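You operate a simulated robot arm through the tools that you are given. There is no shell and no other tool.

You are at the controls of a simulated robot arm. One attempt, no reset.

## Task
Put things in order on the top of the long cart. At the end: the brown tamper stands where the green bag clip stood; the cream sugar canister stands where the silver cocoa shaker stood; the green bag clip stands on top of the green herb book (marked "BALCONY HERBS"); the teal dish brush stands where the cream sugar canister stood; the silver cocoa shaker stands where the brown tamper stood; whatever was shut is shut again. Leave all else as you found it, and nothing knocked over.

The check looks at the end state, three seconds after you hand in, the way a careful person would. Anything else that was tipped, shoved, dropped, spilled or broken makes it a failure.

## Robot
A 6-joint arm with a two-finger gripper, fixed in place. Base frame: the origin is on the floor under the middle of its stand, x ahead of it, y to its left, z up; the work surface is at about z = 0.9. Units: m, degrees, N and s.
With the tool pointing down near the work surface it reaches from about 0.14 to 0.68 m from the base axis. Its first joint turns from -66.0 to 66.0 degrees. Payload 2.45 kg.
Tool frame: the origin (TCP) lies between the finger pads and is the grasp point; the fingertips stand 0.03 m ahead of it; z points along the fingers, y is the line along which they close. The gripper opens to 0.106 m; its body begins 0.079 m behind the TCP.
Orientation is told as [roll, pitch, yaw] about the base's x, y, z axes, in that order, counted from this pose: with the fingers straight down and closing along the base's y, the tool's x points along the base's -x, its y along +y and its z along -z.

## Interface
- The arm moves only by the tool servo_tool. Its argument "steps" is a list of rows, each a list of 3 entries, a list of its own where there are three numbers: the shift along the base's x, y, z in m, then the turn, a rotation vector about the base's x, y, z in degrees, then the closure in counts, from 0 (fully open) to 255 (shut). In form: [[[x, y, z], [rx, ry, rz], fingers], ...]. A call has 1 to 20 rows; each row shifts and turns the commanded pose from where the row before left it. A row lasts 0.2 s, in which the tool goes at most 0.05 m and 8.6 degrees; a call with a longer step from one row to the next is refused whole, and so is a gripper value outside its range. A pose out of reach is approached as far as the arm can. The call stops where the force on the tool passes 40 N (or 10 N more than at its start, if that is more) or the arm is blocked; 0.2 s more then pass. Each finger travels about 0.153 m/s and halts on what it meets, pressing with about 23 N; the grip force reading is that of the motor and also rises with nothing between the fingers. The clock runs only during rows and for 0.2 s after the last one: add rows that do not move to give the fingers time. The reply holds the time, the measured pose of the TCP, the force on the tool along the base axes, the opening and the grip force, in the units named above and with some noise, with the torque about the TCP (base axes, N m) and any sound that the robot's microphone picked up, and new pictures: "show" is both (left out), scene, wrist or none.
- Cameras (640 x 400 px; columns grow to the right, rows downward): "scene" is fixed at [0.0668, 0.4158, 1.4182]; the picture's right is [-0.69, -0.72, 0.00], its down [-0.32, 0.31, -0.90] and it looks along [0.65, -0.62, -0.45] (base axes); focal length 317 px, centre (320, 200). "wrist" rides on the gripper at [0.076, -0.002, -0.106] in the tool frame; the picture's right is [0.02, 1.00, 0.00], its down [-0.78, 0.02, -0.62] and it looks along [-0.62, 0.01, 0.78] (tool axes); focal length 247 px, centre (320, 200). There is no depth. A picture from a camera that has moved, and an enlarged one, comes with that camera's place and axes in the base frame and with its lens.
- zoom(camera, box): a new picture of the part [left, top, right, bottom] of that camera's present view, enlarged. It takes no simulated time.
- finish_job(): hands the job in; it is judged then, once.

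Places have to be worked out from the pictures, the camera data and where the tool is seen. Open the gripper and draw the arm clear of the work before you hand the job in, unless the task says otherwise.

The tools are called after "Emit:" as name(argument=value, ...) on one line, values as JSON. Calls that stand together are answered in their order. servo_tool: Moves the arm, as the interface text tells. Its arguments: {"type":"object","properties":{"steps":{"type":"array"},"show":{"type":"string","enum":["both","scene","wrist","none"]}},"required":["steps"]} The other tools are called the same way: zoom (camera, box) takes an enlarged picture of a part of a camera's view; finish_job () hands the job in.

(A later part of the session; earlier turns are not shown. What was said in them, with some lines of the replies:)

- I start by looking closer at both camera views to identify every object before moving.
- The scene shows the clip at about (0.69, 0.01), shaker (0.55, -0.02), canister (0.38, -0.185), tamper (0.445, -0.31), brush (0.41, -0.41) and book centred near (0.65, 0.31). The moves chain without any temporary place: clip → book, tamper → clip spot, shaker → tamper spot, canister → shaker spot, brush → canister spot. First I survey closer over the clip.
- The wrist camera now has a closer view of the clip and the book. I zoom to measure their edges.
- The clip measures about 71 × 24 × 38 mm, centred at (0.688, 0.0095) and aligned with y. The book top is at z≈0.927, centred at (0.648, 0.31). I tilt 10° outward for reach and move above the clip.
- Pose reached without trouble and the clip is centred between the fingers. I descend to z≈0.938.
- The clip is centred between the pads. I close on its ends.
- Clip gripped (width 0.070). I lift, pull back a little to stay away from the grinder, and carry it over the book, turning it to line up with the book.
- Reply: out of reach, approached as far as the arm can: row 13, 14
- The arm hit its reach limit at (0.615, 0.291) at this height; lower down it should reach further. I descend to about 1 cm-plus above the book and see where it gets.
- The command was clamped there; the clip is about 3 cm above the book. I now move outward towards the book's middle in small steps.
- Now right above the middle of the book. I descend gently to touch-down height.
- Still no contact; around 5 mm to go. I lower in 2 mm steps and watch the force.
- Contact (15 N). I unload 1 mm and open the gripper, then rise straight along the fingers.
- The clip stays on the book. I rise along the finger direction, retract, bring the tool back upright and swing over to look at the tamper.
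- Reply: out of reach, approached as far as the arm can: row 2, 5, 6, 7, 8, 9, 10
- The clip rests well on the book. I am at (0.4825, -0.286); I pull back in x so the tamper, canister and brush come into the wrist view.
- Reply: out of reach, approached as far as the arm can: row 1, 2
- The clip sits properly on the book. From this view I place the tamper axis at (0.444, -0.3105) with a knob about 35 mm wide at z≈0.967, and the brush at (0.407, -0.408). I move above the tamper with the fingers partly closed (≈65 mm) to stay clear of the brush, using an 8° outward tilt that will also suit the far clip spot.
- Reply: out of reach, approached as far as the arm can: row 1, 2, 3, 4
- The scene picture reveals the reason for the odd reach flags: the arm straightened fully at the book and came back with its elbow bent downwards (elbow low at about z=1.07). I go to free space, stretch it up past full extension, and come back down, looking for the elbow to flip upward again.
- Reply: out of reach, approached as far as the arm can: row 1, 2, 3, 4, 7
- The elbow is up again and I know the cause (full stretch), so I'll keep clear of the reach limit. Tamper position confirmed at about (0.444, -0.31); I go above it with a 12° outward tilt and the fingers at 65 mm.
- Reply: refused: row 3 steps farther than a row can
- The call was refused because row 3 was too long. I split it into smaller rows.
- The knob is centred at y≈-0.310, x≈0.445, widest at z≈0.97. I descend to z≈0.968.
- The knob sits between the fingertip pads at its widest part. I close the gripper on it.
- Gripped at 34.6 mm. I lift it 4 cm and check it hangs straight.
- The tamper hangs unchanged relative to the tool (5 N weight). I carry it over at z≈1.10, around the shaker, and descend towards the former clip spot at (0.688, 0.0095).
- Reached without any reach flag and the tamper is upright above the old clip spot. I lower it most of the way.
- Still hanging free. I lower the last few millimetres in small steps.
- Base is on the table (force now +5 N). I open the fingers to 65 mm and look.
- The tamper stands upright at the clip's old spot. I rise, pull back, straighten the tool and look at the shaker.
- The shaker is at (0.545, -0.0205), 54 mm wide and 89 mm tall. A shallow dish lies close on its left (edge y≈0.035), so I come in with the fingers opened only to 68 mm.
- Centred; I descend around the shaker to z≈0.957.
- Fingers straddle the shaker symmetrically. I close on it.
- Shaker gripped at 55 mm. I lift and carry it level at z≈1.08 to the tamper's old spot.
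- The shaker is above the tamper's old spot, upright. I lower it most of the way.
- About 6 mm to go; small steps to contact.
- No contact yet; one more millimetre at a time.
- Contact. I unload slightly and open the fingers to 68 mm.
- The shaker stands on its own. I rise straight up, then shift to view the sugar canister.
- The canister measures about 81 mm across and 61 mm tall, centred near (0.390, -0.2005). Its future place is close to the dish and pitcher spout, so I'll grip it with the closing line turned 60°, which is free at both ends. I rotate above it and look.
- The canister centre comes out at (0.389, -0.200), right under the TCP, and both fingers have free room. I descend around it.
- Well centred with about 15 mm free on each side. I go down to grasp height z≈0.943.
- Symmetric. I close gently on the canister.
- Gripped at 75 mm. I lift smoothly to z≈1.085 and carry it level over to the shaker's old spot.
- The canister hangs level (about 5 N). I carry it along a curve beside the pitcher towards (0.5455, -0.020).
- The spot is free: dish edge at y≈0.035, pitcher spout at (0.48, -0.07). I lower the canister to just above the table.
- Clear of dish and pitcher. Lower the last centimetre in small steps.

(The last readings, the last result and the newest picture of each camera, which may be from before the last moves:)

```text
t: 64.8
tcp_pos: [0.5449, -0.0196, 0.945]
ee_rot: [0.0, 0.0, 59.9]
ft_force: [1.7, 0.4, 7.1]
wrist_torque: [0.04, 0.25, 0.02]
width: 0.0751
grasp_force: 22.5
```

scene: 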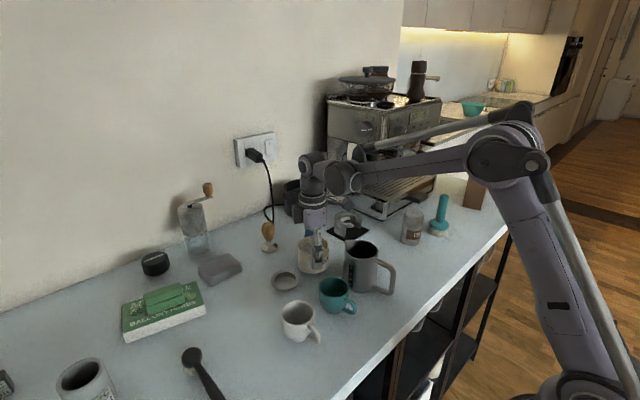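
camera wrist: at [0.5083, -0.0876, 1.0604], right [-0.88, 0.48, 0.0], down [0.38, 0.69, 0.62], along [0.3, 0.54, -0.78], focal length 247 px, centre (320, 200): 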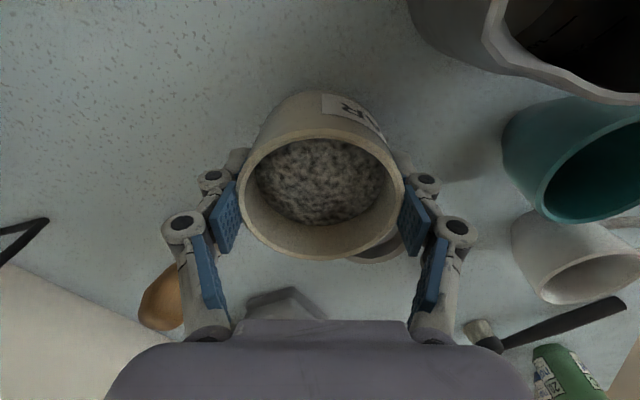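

Contact with the table. I open the gripper fully (space around it is free in this direction).

Emit:
servo_tool(steps=[[[0, 0, 0.0005], [0, 0, 0], 85], [[0, 0, 0], [0, 0, 0], 60], [[0, 0, 0], [0, 0, 0], 30], [[0, 0, 0], [0, 0, 0], 0], [[0, 0, 0], [0, 0, 0], 0]])

```text
t: 66.0
tcp_pos: [0.5445, -0.0205, 0.9451]
ee_rot: [0.1, -0.1, 59.9]
ft_force: [-0.5, -0.1, -0.5]
wrist_torque: [0.01, 0.01, 0.02]
width: 0.1057
grasp_force: 0.0
camera wrist: at [0.5076, -0.0859, 1.0501], right [-0.88, 0.48, 0.0], down [0.38, 0.69, 0.62], along [0.3, 0.54, -0.78], focal length 247 px, centre (320, 200)
```

scene: 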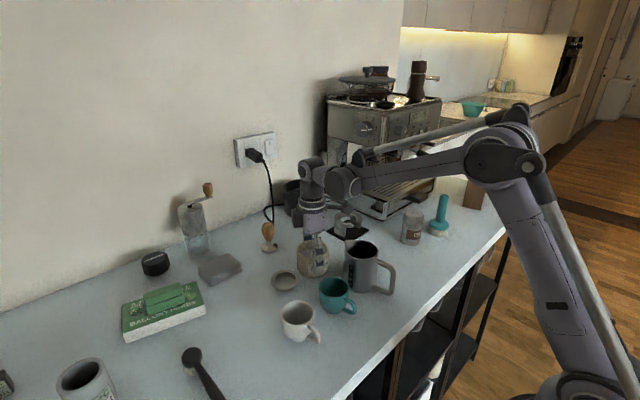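
wrist: 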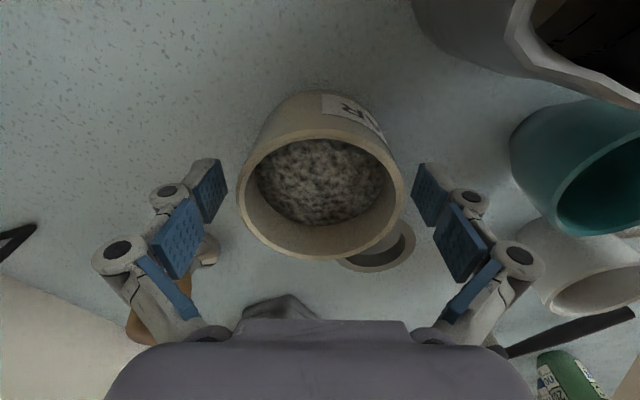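

Canister stands free on its new place. I rise, turn the tool back to yaw 0 and go to view the brush from behind.

Emit:
servo_tool(steps=[[[0, 0, 0.025], [0, 0, 0], 0], [[0, 0, 0.04], [0, 0, 0], 0], [[0, 0, 0.04], [0, 0, 0], 0], [[0, 0, 0.04], [0, 0, 0], 0], [[-0.012, -0.025, 0.01], [0, 0, -5.0], 0], [[-0.015, -0.035, 0.01], [0, 0, -6.0], 0], [[-0.017, -0.037, 0], [0, 0, -6.0], 0], [[-0.018, -0.038, 0], [0, 0, -6.0], 0], [[-0.018, -0.039, 0], [0, 0, -6.0], 0], [[-0.019, -0.039, 0], [0, 0, -6.0], 0], [[-0.019, -0.039, 0], [0, 0, -6.0], 0], [[-0.019, -0.039, 0], [0, 0, -6.0], 0], [[-0.019, -0.039, 0], [0, 0, -6.0], 0], [[-0.0185, -0.0395, 0], [0, 0, -6.9], 0], [[0, 0, 0], [0, 0, 0], 0], [[0, 0, 0], [0, 0, 0], 0]])

Emit:
zoom(camera="wrist", box=[220, 40, 420, 190])

Emit:
zoom(camera="scene", box=[240, 190, 400, 310])

```text
t: 69.4
tcp_pos: [0.3693, -0.3912, 1.1094]
ee_rot: [0.0, 0.1, 0.0]
ft_force: [0.6, -0.9, -0.3]
wrist_torque: [-0.04, -0.01, -0.02]
width: 0.106
grasp_force: 0.0
camera wrist: at [0.2931, -0.3909, 1.2146], right [-0.02, 1.0, 0.0], down [0.78, 0.02, 0.62], along [0.62, 0.01, -0.78], focal length 247 px, centre (320, 200)
```

scene: 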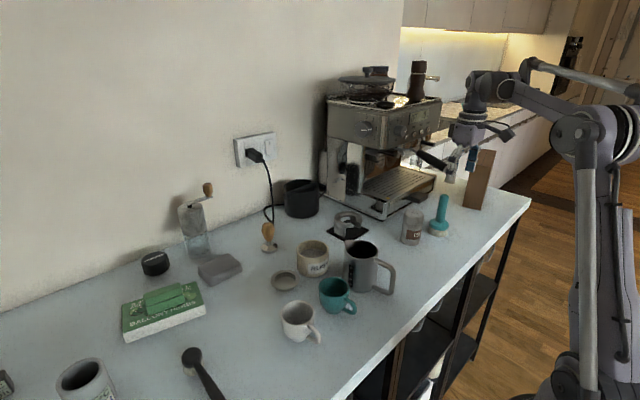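
wrist: 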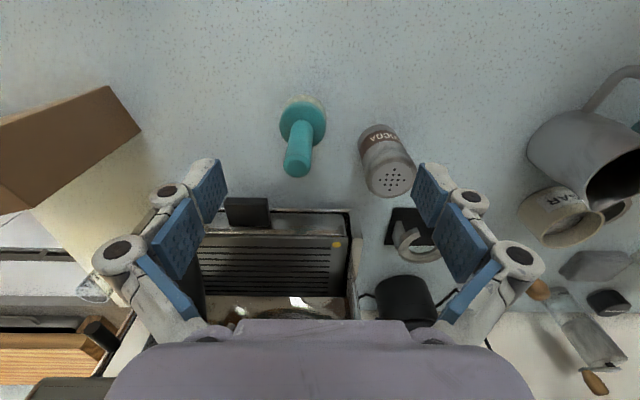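

```text
2.67 times, centred on (320, 115) of wrist
camera zoom: at [0.2931, -0.3909, 1.2146], right [-0.02, 1.0, 0.0], down [0.78, 0.02, 0.62], along [0.62, 0.01, -0.78], focal length 659 px, centre (320, 427)
```

zoom: 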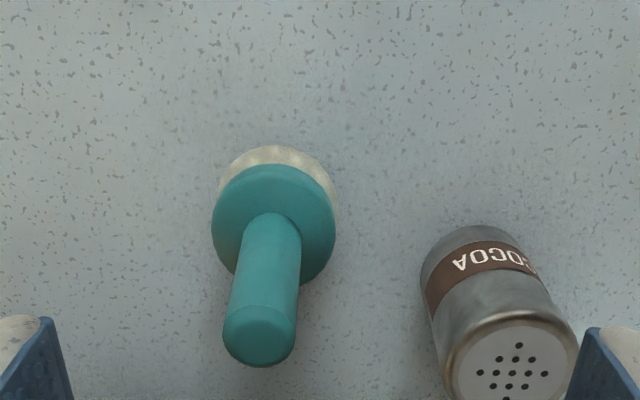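

```text
3.33 times, centred on (320, 250) of scene
camera zoom: at [0.0668, 0.4158, 1.4182], right [-0.69, -0.72, 0.0], down [-0.32, 0.31, -0.9], along [0.65, -0.62, -0.45], focal length 1056 px, centre (320, 33)
```

zoom: 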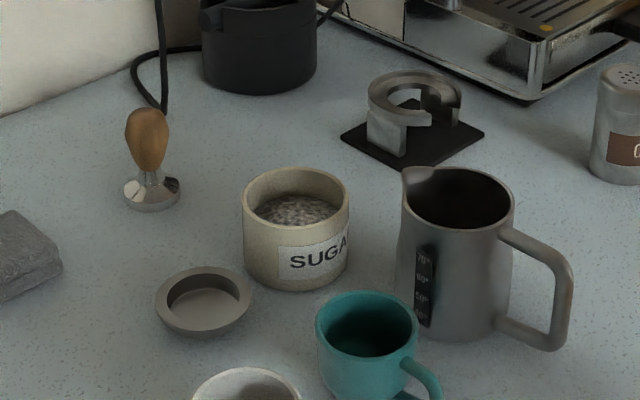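

All three placed objects look right in the scene. The brush axis is at about (0.406, -0.4095), handle 24 mm thick, top at z≈1.027. I move above it with the fingers at 50 mm.

Emit:
servo_tool(steps=[[[0.013, -0.006, -0.005], [0, 0, 0], 50], [[0.013, -0.006, -0.005], [0, 0, 0], 100], [[0.0107, -0.0063, -0.005], [0, 0, 0], 135], [[0, 0, 0], [0, 0, 0], 135], [[0, 0, 0], [0, 0, 0], 135]])

Emit:
zoom(camera="wrist", box=[220, 20, 420, 220])

Emit:
zoom(camera="scene", box=[390, 80, 530, 250])

```text
t: 70.6
tcp_pos: [0.4072, -0.4082, 1.0934]
ee_rot: [0.0, 0.0, 0.0]
ft_force: [0.3, 0.6, 0.0]
wrist_torque: [0.01, 0.0, -0.01]
width: 0.0498
grasp_force: 0.0
camera wrist: at [0.3304, -0.4088, 1.1999], right [-0.02, 1.0, 0.0], down [0.78, 0.02, 0.62], along [0.62, 0.01, -0.78], focal length 247 px, centre (320, 200)
```

scene: 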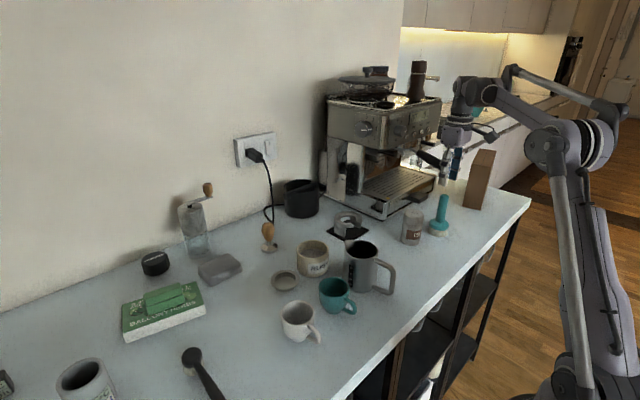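
wrist: 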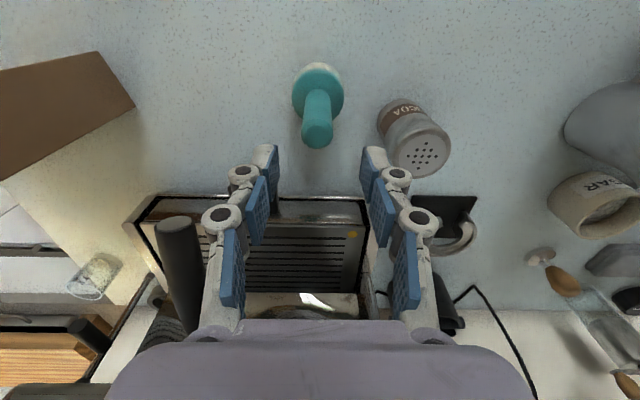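

```text
2.00 times, centred on (320, 120) of wrist
camera zoom: at [0.3304, -0.4088, 1.1999], right [-0.02, 1.0, 0.0], down [0.78, 0.02, 0.62], along [0.62, 0.01, -0.78], focal length 494 px, centre (320, 360)
```

zoom: 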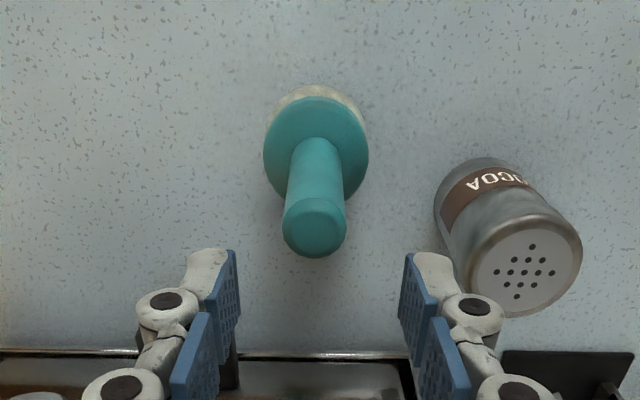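

```text
2.35 times, centred on (460, 165) of scene
camera zoom: at [0.0668, 0.4158, 1.4182], right [-0.69, -0.72, 0.0], down [-0.32, 0.31, -0.9], along [0.65, -0.62, -0.45], focal length 745 px, centre (-9, 282)
```

zoom: 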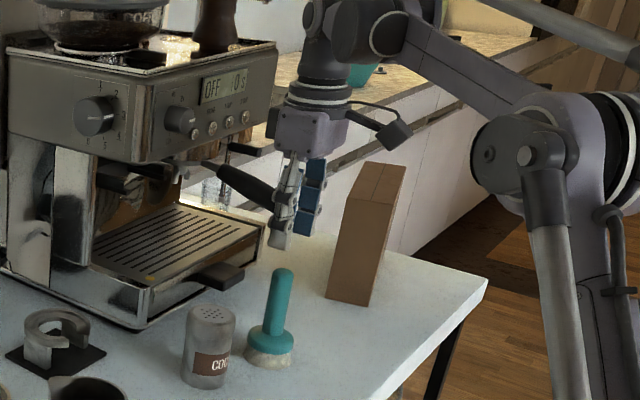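

The brush axis measures (0.4055, -0.410). The portafilter handle tip (≈(0.47, -0.52, 1.056)) stays clear of the gripper. I correct the position and descend to z≈0.985.

Emit:
servo_tool(steps=[[[-0.0015, -0.0018, -0.02], [0, 0, 0], 135], [[0, 0, -0.03], [0, 0, 0], 135], [[0, 0, -0.03], [0, 0, 0], 135], [[0, 0, -0.028], [0, 0, 0], 135], [[0, 0, 0], [0, 0, 0], 135], [[0, 0, 0], [0, 0, 0], 135]])

Emit:
zoom(camera="wrist", box=[220, 60, 420, 260])

```text
t: 72.0
tcp_pos: [0.4052, -0.409, 0.9861]
ee_rot: [0.0, 0.0, 0.1]
ft_force: [-0.6, -0.4, -0.2]
wrist_torque: [0.02, -0.01, 0.0]
width: 0.05
grasp_force: 0.0
camera wrist: at [0.3291, -0.41, 1.092], right [-0.02, 1.0, 0.0], down [0.78, 0.02, 0.62], along [0.62, 0.01, -0.78], focal length 247 px, centre (320, 200)
```

scene: 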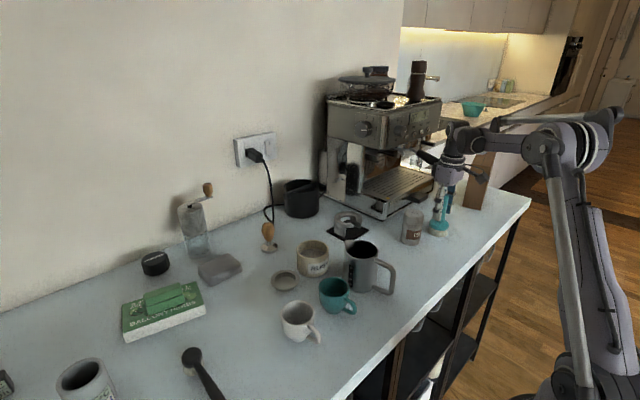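
wrist: 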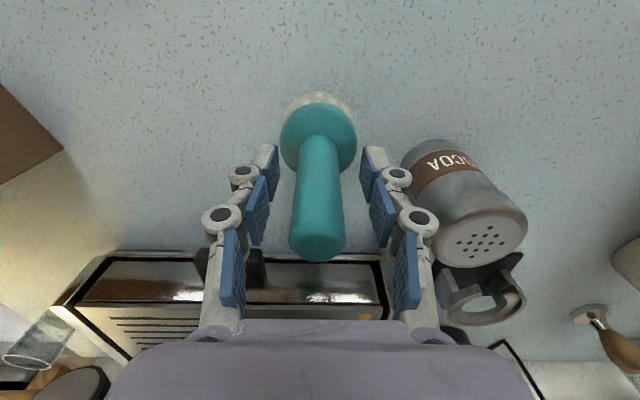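

```text
2.00 times, centred on (320, 160) of wrist
camera zoom: at [0.3291, -0.41, 1.092], right [-0.02, 1.0, 0.0], down [0.78, 0.02, 0.62], along [0.62, 0.01, -0.78], focal length 494 px, centre (320, 280)
```

zoom: 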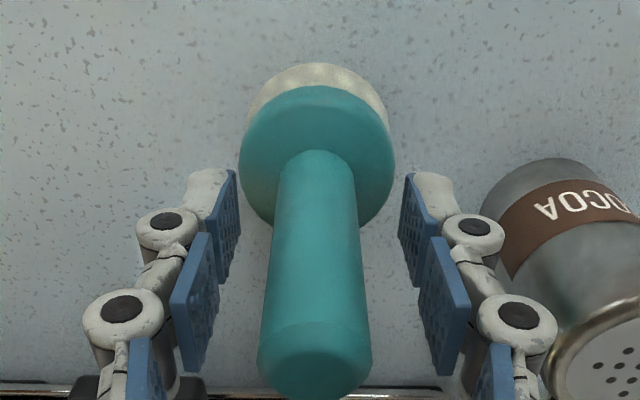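

The handle is centred between the pads. I close on it.

Emit:
servo_tool(steps=[[[0, 0, 0], [0, 0, 0], 165], [[0, 0, 0], [0, 0, 0], 190], [[0, 0, 0], [0, 0, 0], 220], [[0, 0, 0], [0, 0, 0], 220], [[0, 0, 0], [0, 0, 0], 220]], show="wrist")

```text
t: 73.2
tcp_pos: [0.4044, -0.4086, 0.9873]
ee_rot: [0.1, -0.1, -0.1]
ft_force: [0.3, 0.5, -0.2]
wrist_torque: [0.0, -0.03, 0.0]
width: 0.0234
grasp_force: 22.8
camera wrist: at [0.3291, -0.4099, 1.0922], right [-0.02, 1.0, 0.0], down [0.78, 0.02, 0.62], along [0.62, 0.01, -0.78], focal length 247 px, centre (320, 200)
```

wrist: 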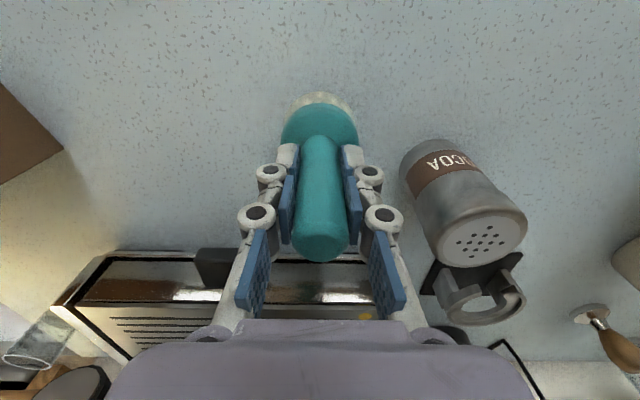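

Gripped (23 mm). I lift to z≈1.10 and carry it past the shaker to the canister's old place at (0.389, -0.200).

Emit:
servo_tool(steps=[[[0, 0, 0.01], [0, 0, 0], 220], [[0, 0, 0.03], [0, 0, 0], 220], [[0, 0, 0.04], [0, 0, 0], 220], [[0, 0, 0.035], [0, 0, 0], 220], [[-0.015, 0.02, 0], [0, 0, 0], 220], [[-0.012, 0.03, 0], [0, 0, 0], 220], [[-0.008, 0.035, 0], [0, 0, 0], 220], [[0, 0.035, 0], [0, 0, 0], 220], [[0.005, 0.035, 0], [0, 0, 0], 220], [[0.008, 0.03, 0], [0, 0, 0], 220], [[0.006, 0.024, 0], [0, 0, 0], 220], [[0, 0, 0], [0, 0, 0], 220], [[0, 0, 0], [0, 0, 0], 220]])

Emit:
zoom(camera="scene", box=[340, 150, 480, 290])

```text
t: 76.0
tcp_pos: [0.3891, -0.1997, 1.1005]
ee_rot: [0.0, -0.1, 0.0]
ft_force: [0.2, -0.3, -0.2]
wrist_torque: [0.01, -0.01, 0.02]
width: 0.0234
grasp_force: 22.8
camera wrist: at [0.313, -0.2006, 1.206], right [-0.02, 1.0, 0.0], down [0.78, 0.02, 0.62], along [0.62, 0.01, -0.78], focal length 247 px, centre (320, 200)
```

scene: 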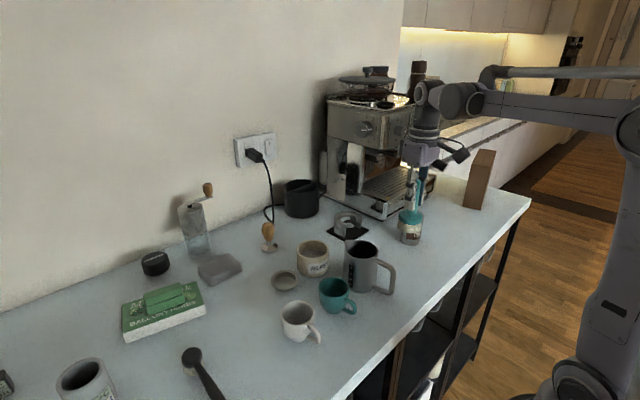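
wrist: 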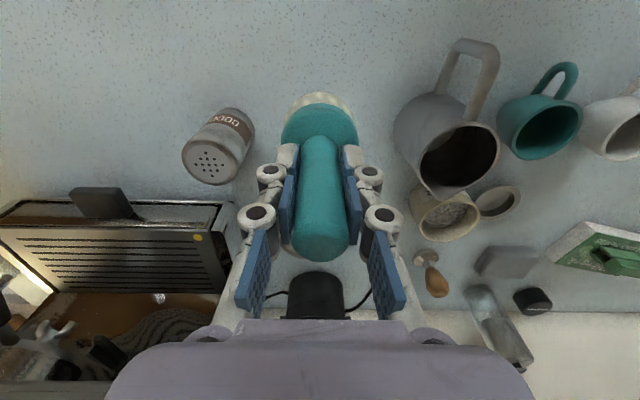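

```text
2.86 times, centred on (410, 220) of scene
camera zoom: at [0.0668, 0.4158, 1.4182], right [-0.69, -0.72, 0.0], down [-0.32, 0.31, -0.9], along [0.65, -0.62, -0.45], focal length 905 px, centre (63, 143)
```

zoom: 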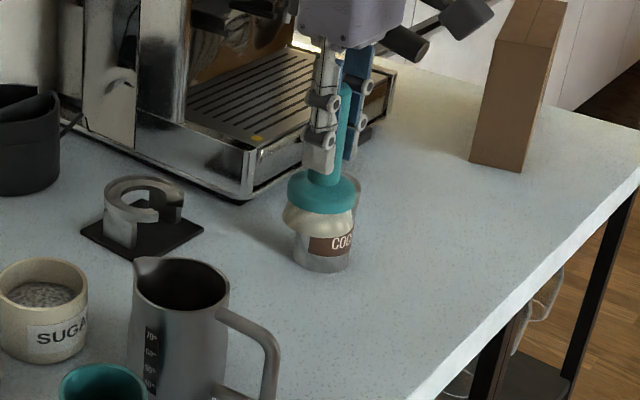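

The brush hangs straight over its target. I lower it to just above the table.

Emit:
servo_tool(steps=[[[0, 0, -0.03], [0, 0, 0], 220], [[0, 0, -0.03], [0, 0, 0], 220], [[0, 0, -0.03], [0, 0, 0], 220], [[0, 0, -0.015], [0, 0, 0], 220], [[0, 0, -0.004], [0, 0, 0], 220], [[0, 0, 0], [0, 0, 0], 220], [[0, 0, 0], [0, 0, 0], 220]], show="scene")

```text
t: 77.6
tcp_pos: [0.3896, -0.1999, 0.9923]
ee_rot: [0.0, -0.1, 0.1]
ft_force: [-0.6, 0.1, -1.1]
wrist_torque: [0.0, -0.01, 0.07]
width: 0.0233
grasp_force: 22.8
```

scene: 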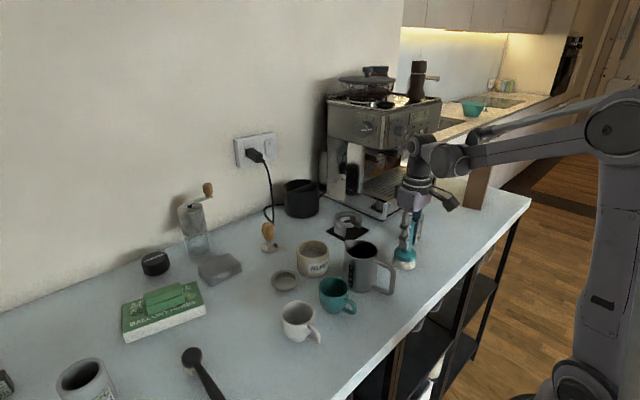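

Around 5 mm left; small steps until contact.

Emit:
servo_tool(steps=[[[0, 0, -0.003], [0, 0, 0], 220], [[0, 0, -0.002], [0, 0, 0], 220], [[0, 0, -0.001], [0, 0, 0], 220], [[0, 0, 0], [0, 0, 0], 220]], show="none")

```text
t: 78.6
tcp_pos: [0.3886, -0.2006, 0.9864]
ee_rot: [-0.1, 0.1, 0.0]
ft_force: [-0.3, -0.5, 6.8]
wrist_torque: [0.08, 0.03, -0.07]
width: 0.0232
grasp_force: 22.6
```

Contact at z=0.9864 (7 N). I open the fingers.

Emit:
servo_tool(steps=[[[0, 0, 0.0005], [0, 0, 0], 205], [[0, 0, 0], [0, 0, 0], 185], [[0, 0, 0], [0, 0, 0], 150], [[0, 0, 0], [0, 0, 0], 130], [[0, 0, 0], [0, 0, 0], 130]])

```text
t: 79.8
tcp_pos: [0.3899, -0.2, 0.9868]
ee_rot: [0.0, 0.0, 0.0]
ft_force: [-0.8, -0.2, 1.1]
wrist_torque: [-0.03, 0.02, -0.02]
width: 0.052
grasp_force: 0.1
camera wrist: at [0.3128, -0.2008, 1.0924], right [-0.02, 1.0, 0.0], down [0.78, 0.02, 0.62], along [0.62, 0.01, -0.78], focal length 247 px, centre (320, 200)
```

scene: 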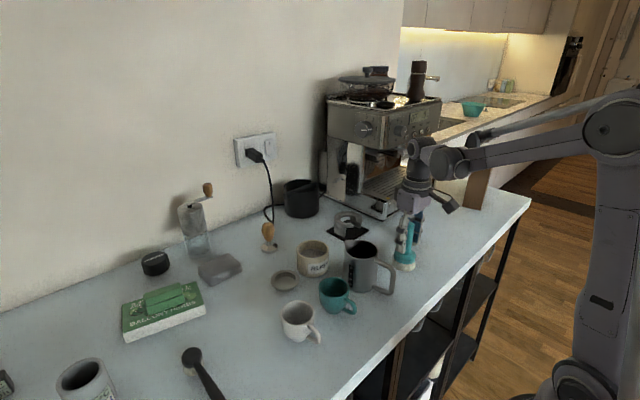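
wrist: 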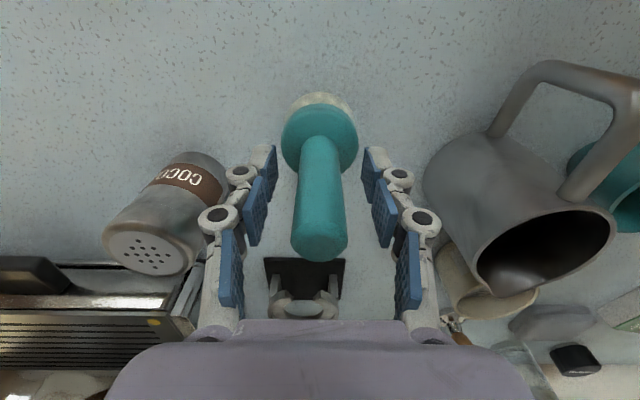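

The brush stands free. I rise straight up, open fully and retreat to a clear pose like the starting one.

Emit:
servo_tool(steps=[[[0, 0, 0.025], [0, 0, 0], 130], [[0, 0, 0.04], [0, 0, 0], 130], [[0, 0, 0.045], [0, 0, 0], 130], [[0, 0, 0.045], [0, 0, 0], 100], [[-0.01, 0.01, 0.04], [0, 0, 0], 50], [[-0.01, 0.03, 0.03], [0, 0, 0], 0], [[-0.01, 0.04, 0.02], [0, 0, 0], 0], [[-0.01, 0.045, 0.01], [0, 0, 0], 0], [[-0.01, 0.045, 0], [0, 0, 0], 0], [[-0.01, 0.045, 0], [0, 0, 0], 0], [[0, 0, 0], [0, 0, 0], 0], [[0, 0, 0], [0, 0, 0], 0]])

Emit:
zoom(camera="scene", box=[240, 160, 480, 310])

Emit:
zoom(camera="scene", box=[90, 180, 330, 330])

Emit:
zoom(camera="wrist", box=[0, 30, 400, 280])

```text
t: 82.4
tcp_pos: [0.3298, 0.0148, 1.2418]
ee_rot: [-0.1, -0.1, -0.1]
ft_force: [0.5, 0.2, 0.0]
wrist_torque: [-0.04, 0.0, -0.01]
width: 0.1062
grasp_force: 0.0
camera wrist: at [0.2524, 0.0143, 1.3482], right [-0.02, 1.0, 0.0], down [0.78, 0.02, 0.62], along [0.62, 0.01, -0.78], focal length 247 px, centre (320, 200)
```

scene: 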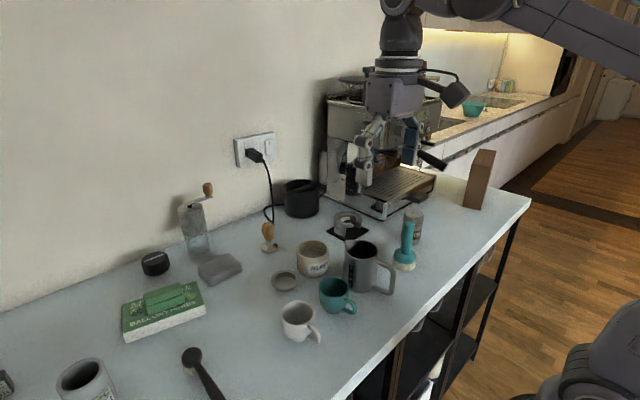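
wrist: 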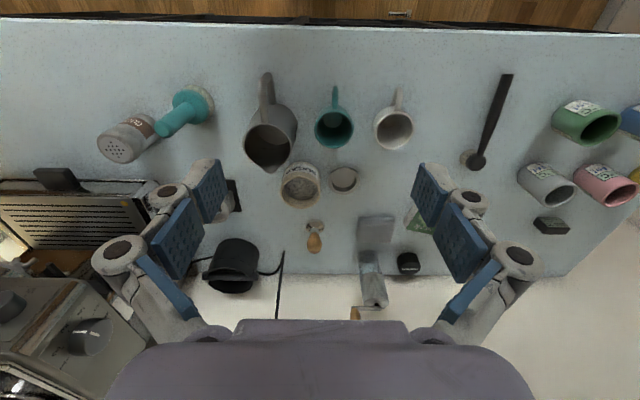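

```text
2.67 times, centred on (360, 235) of scene
camera zoom: at [0.0668, 0.4158, 1.4182], right [-0.69, -0.72, 0.0], down [-0.32, 0.31, -0.9], along [0.65, -0.62, -0.45], focal length 844 px, centre (213, 107)
```

zoom: 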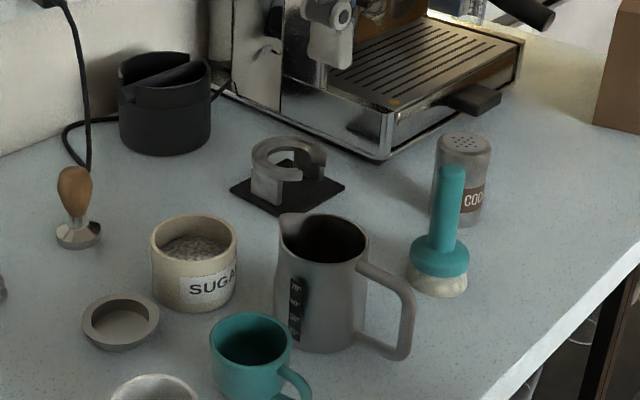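

```text
2.67 times, centred on (210, 255) of scene
camera zoom: at [0.0668, 0.4158, 1.4182], right [-0.69, -0.72, 0.0], down [-0.32, 0.31, -0.9], along [0.65, -0.62, -0.45], focal length 844 px, centre (613, 53)
```

zoom: 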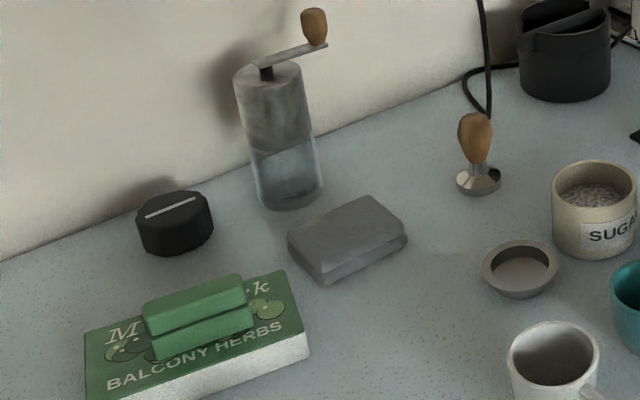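

```text
1.60 times, centred on (200, 155) of wrist
camera zoom: at [0.2524, 0.0143, 1.3482], right [-0.02, 1.0, 0.0], down [0.78, 0.02, 0.62], along [0.62, 0.01, -0.78], focal length 395 px, centre (512, 272)
```

zoom: 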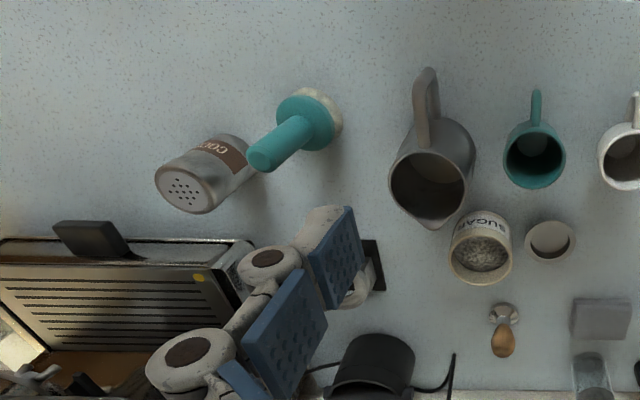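

All five items stand upright at their target places. The clip is on the book, and nothing else has shifted from the first picture. I opened nothing that was shut, the gripper is open and the arm is clear of the work, so I hand in.

Emit:
finish_job()

```text
The job is handed in.
```

All five items are where the task asked for them, and I handed the job in. I don't have the verdict.

| Item | Now stands | Position (x, y in m) |
|---|---|---|
| Green bag clip | On top of the "BALCONY HERBS" book, near its middle | (0.637, 0.306) |
| Brown tamper | Where the clip stood | (0.688, 0.009) |
| Silver cocoa shaker | Where the tamper stood | (0.443, -0.310) |
| Cream sugar canister | Where the shaker stood | (0.545, -0.020) |
| Teal dish brush | Where the canister stood | (0.389, -0.200) |

In the last pictures all five sit upright, with the sugar still in the canister. The other things on the cart, including the book, look unmoved from the first picture. I never opened anything that was shut. The gripper is open and the arm is back near its starting pose, clear of the work.

At the book the arm stretched fully straight, and on the way back its elbow bent downward. I cleared that in free space before the next pick-up, and no force reading suggested the arm touched anything.
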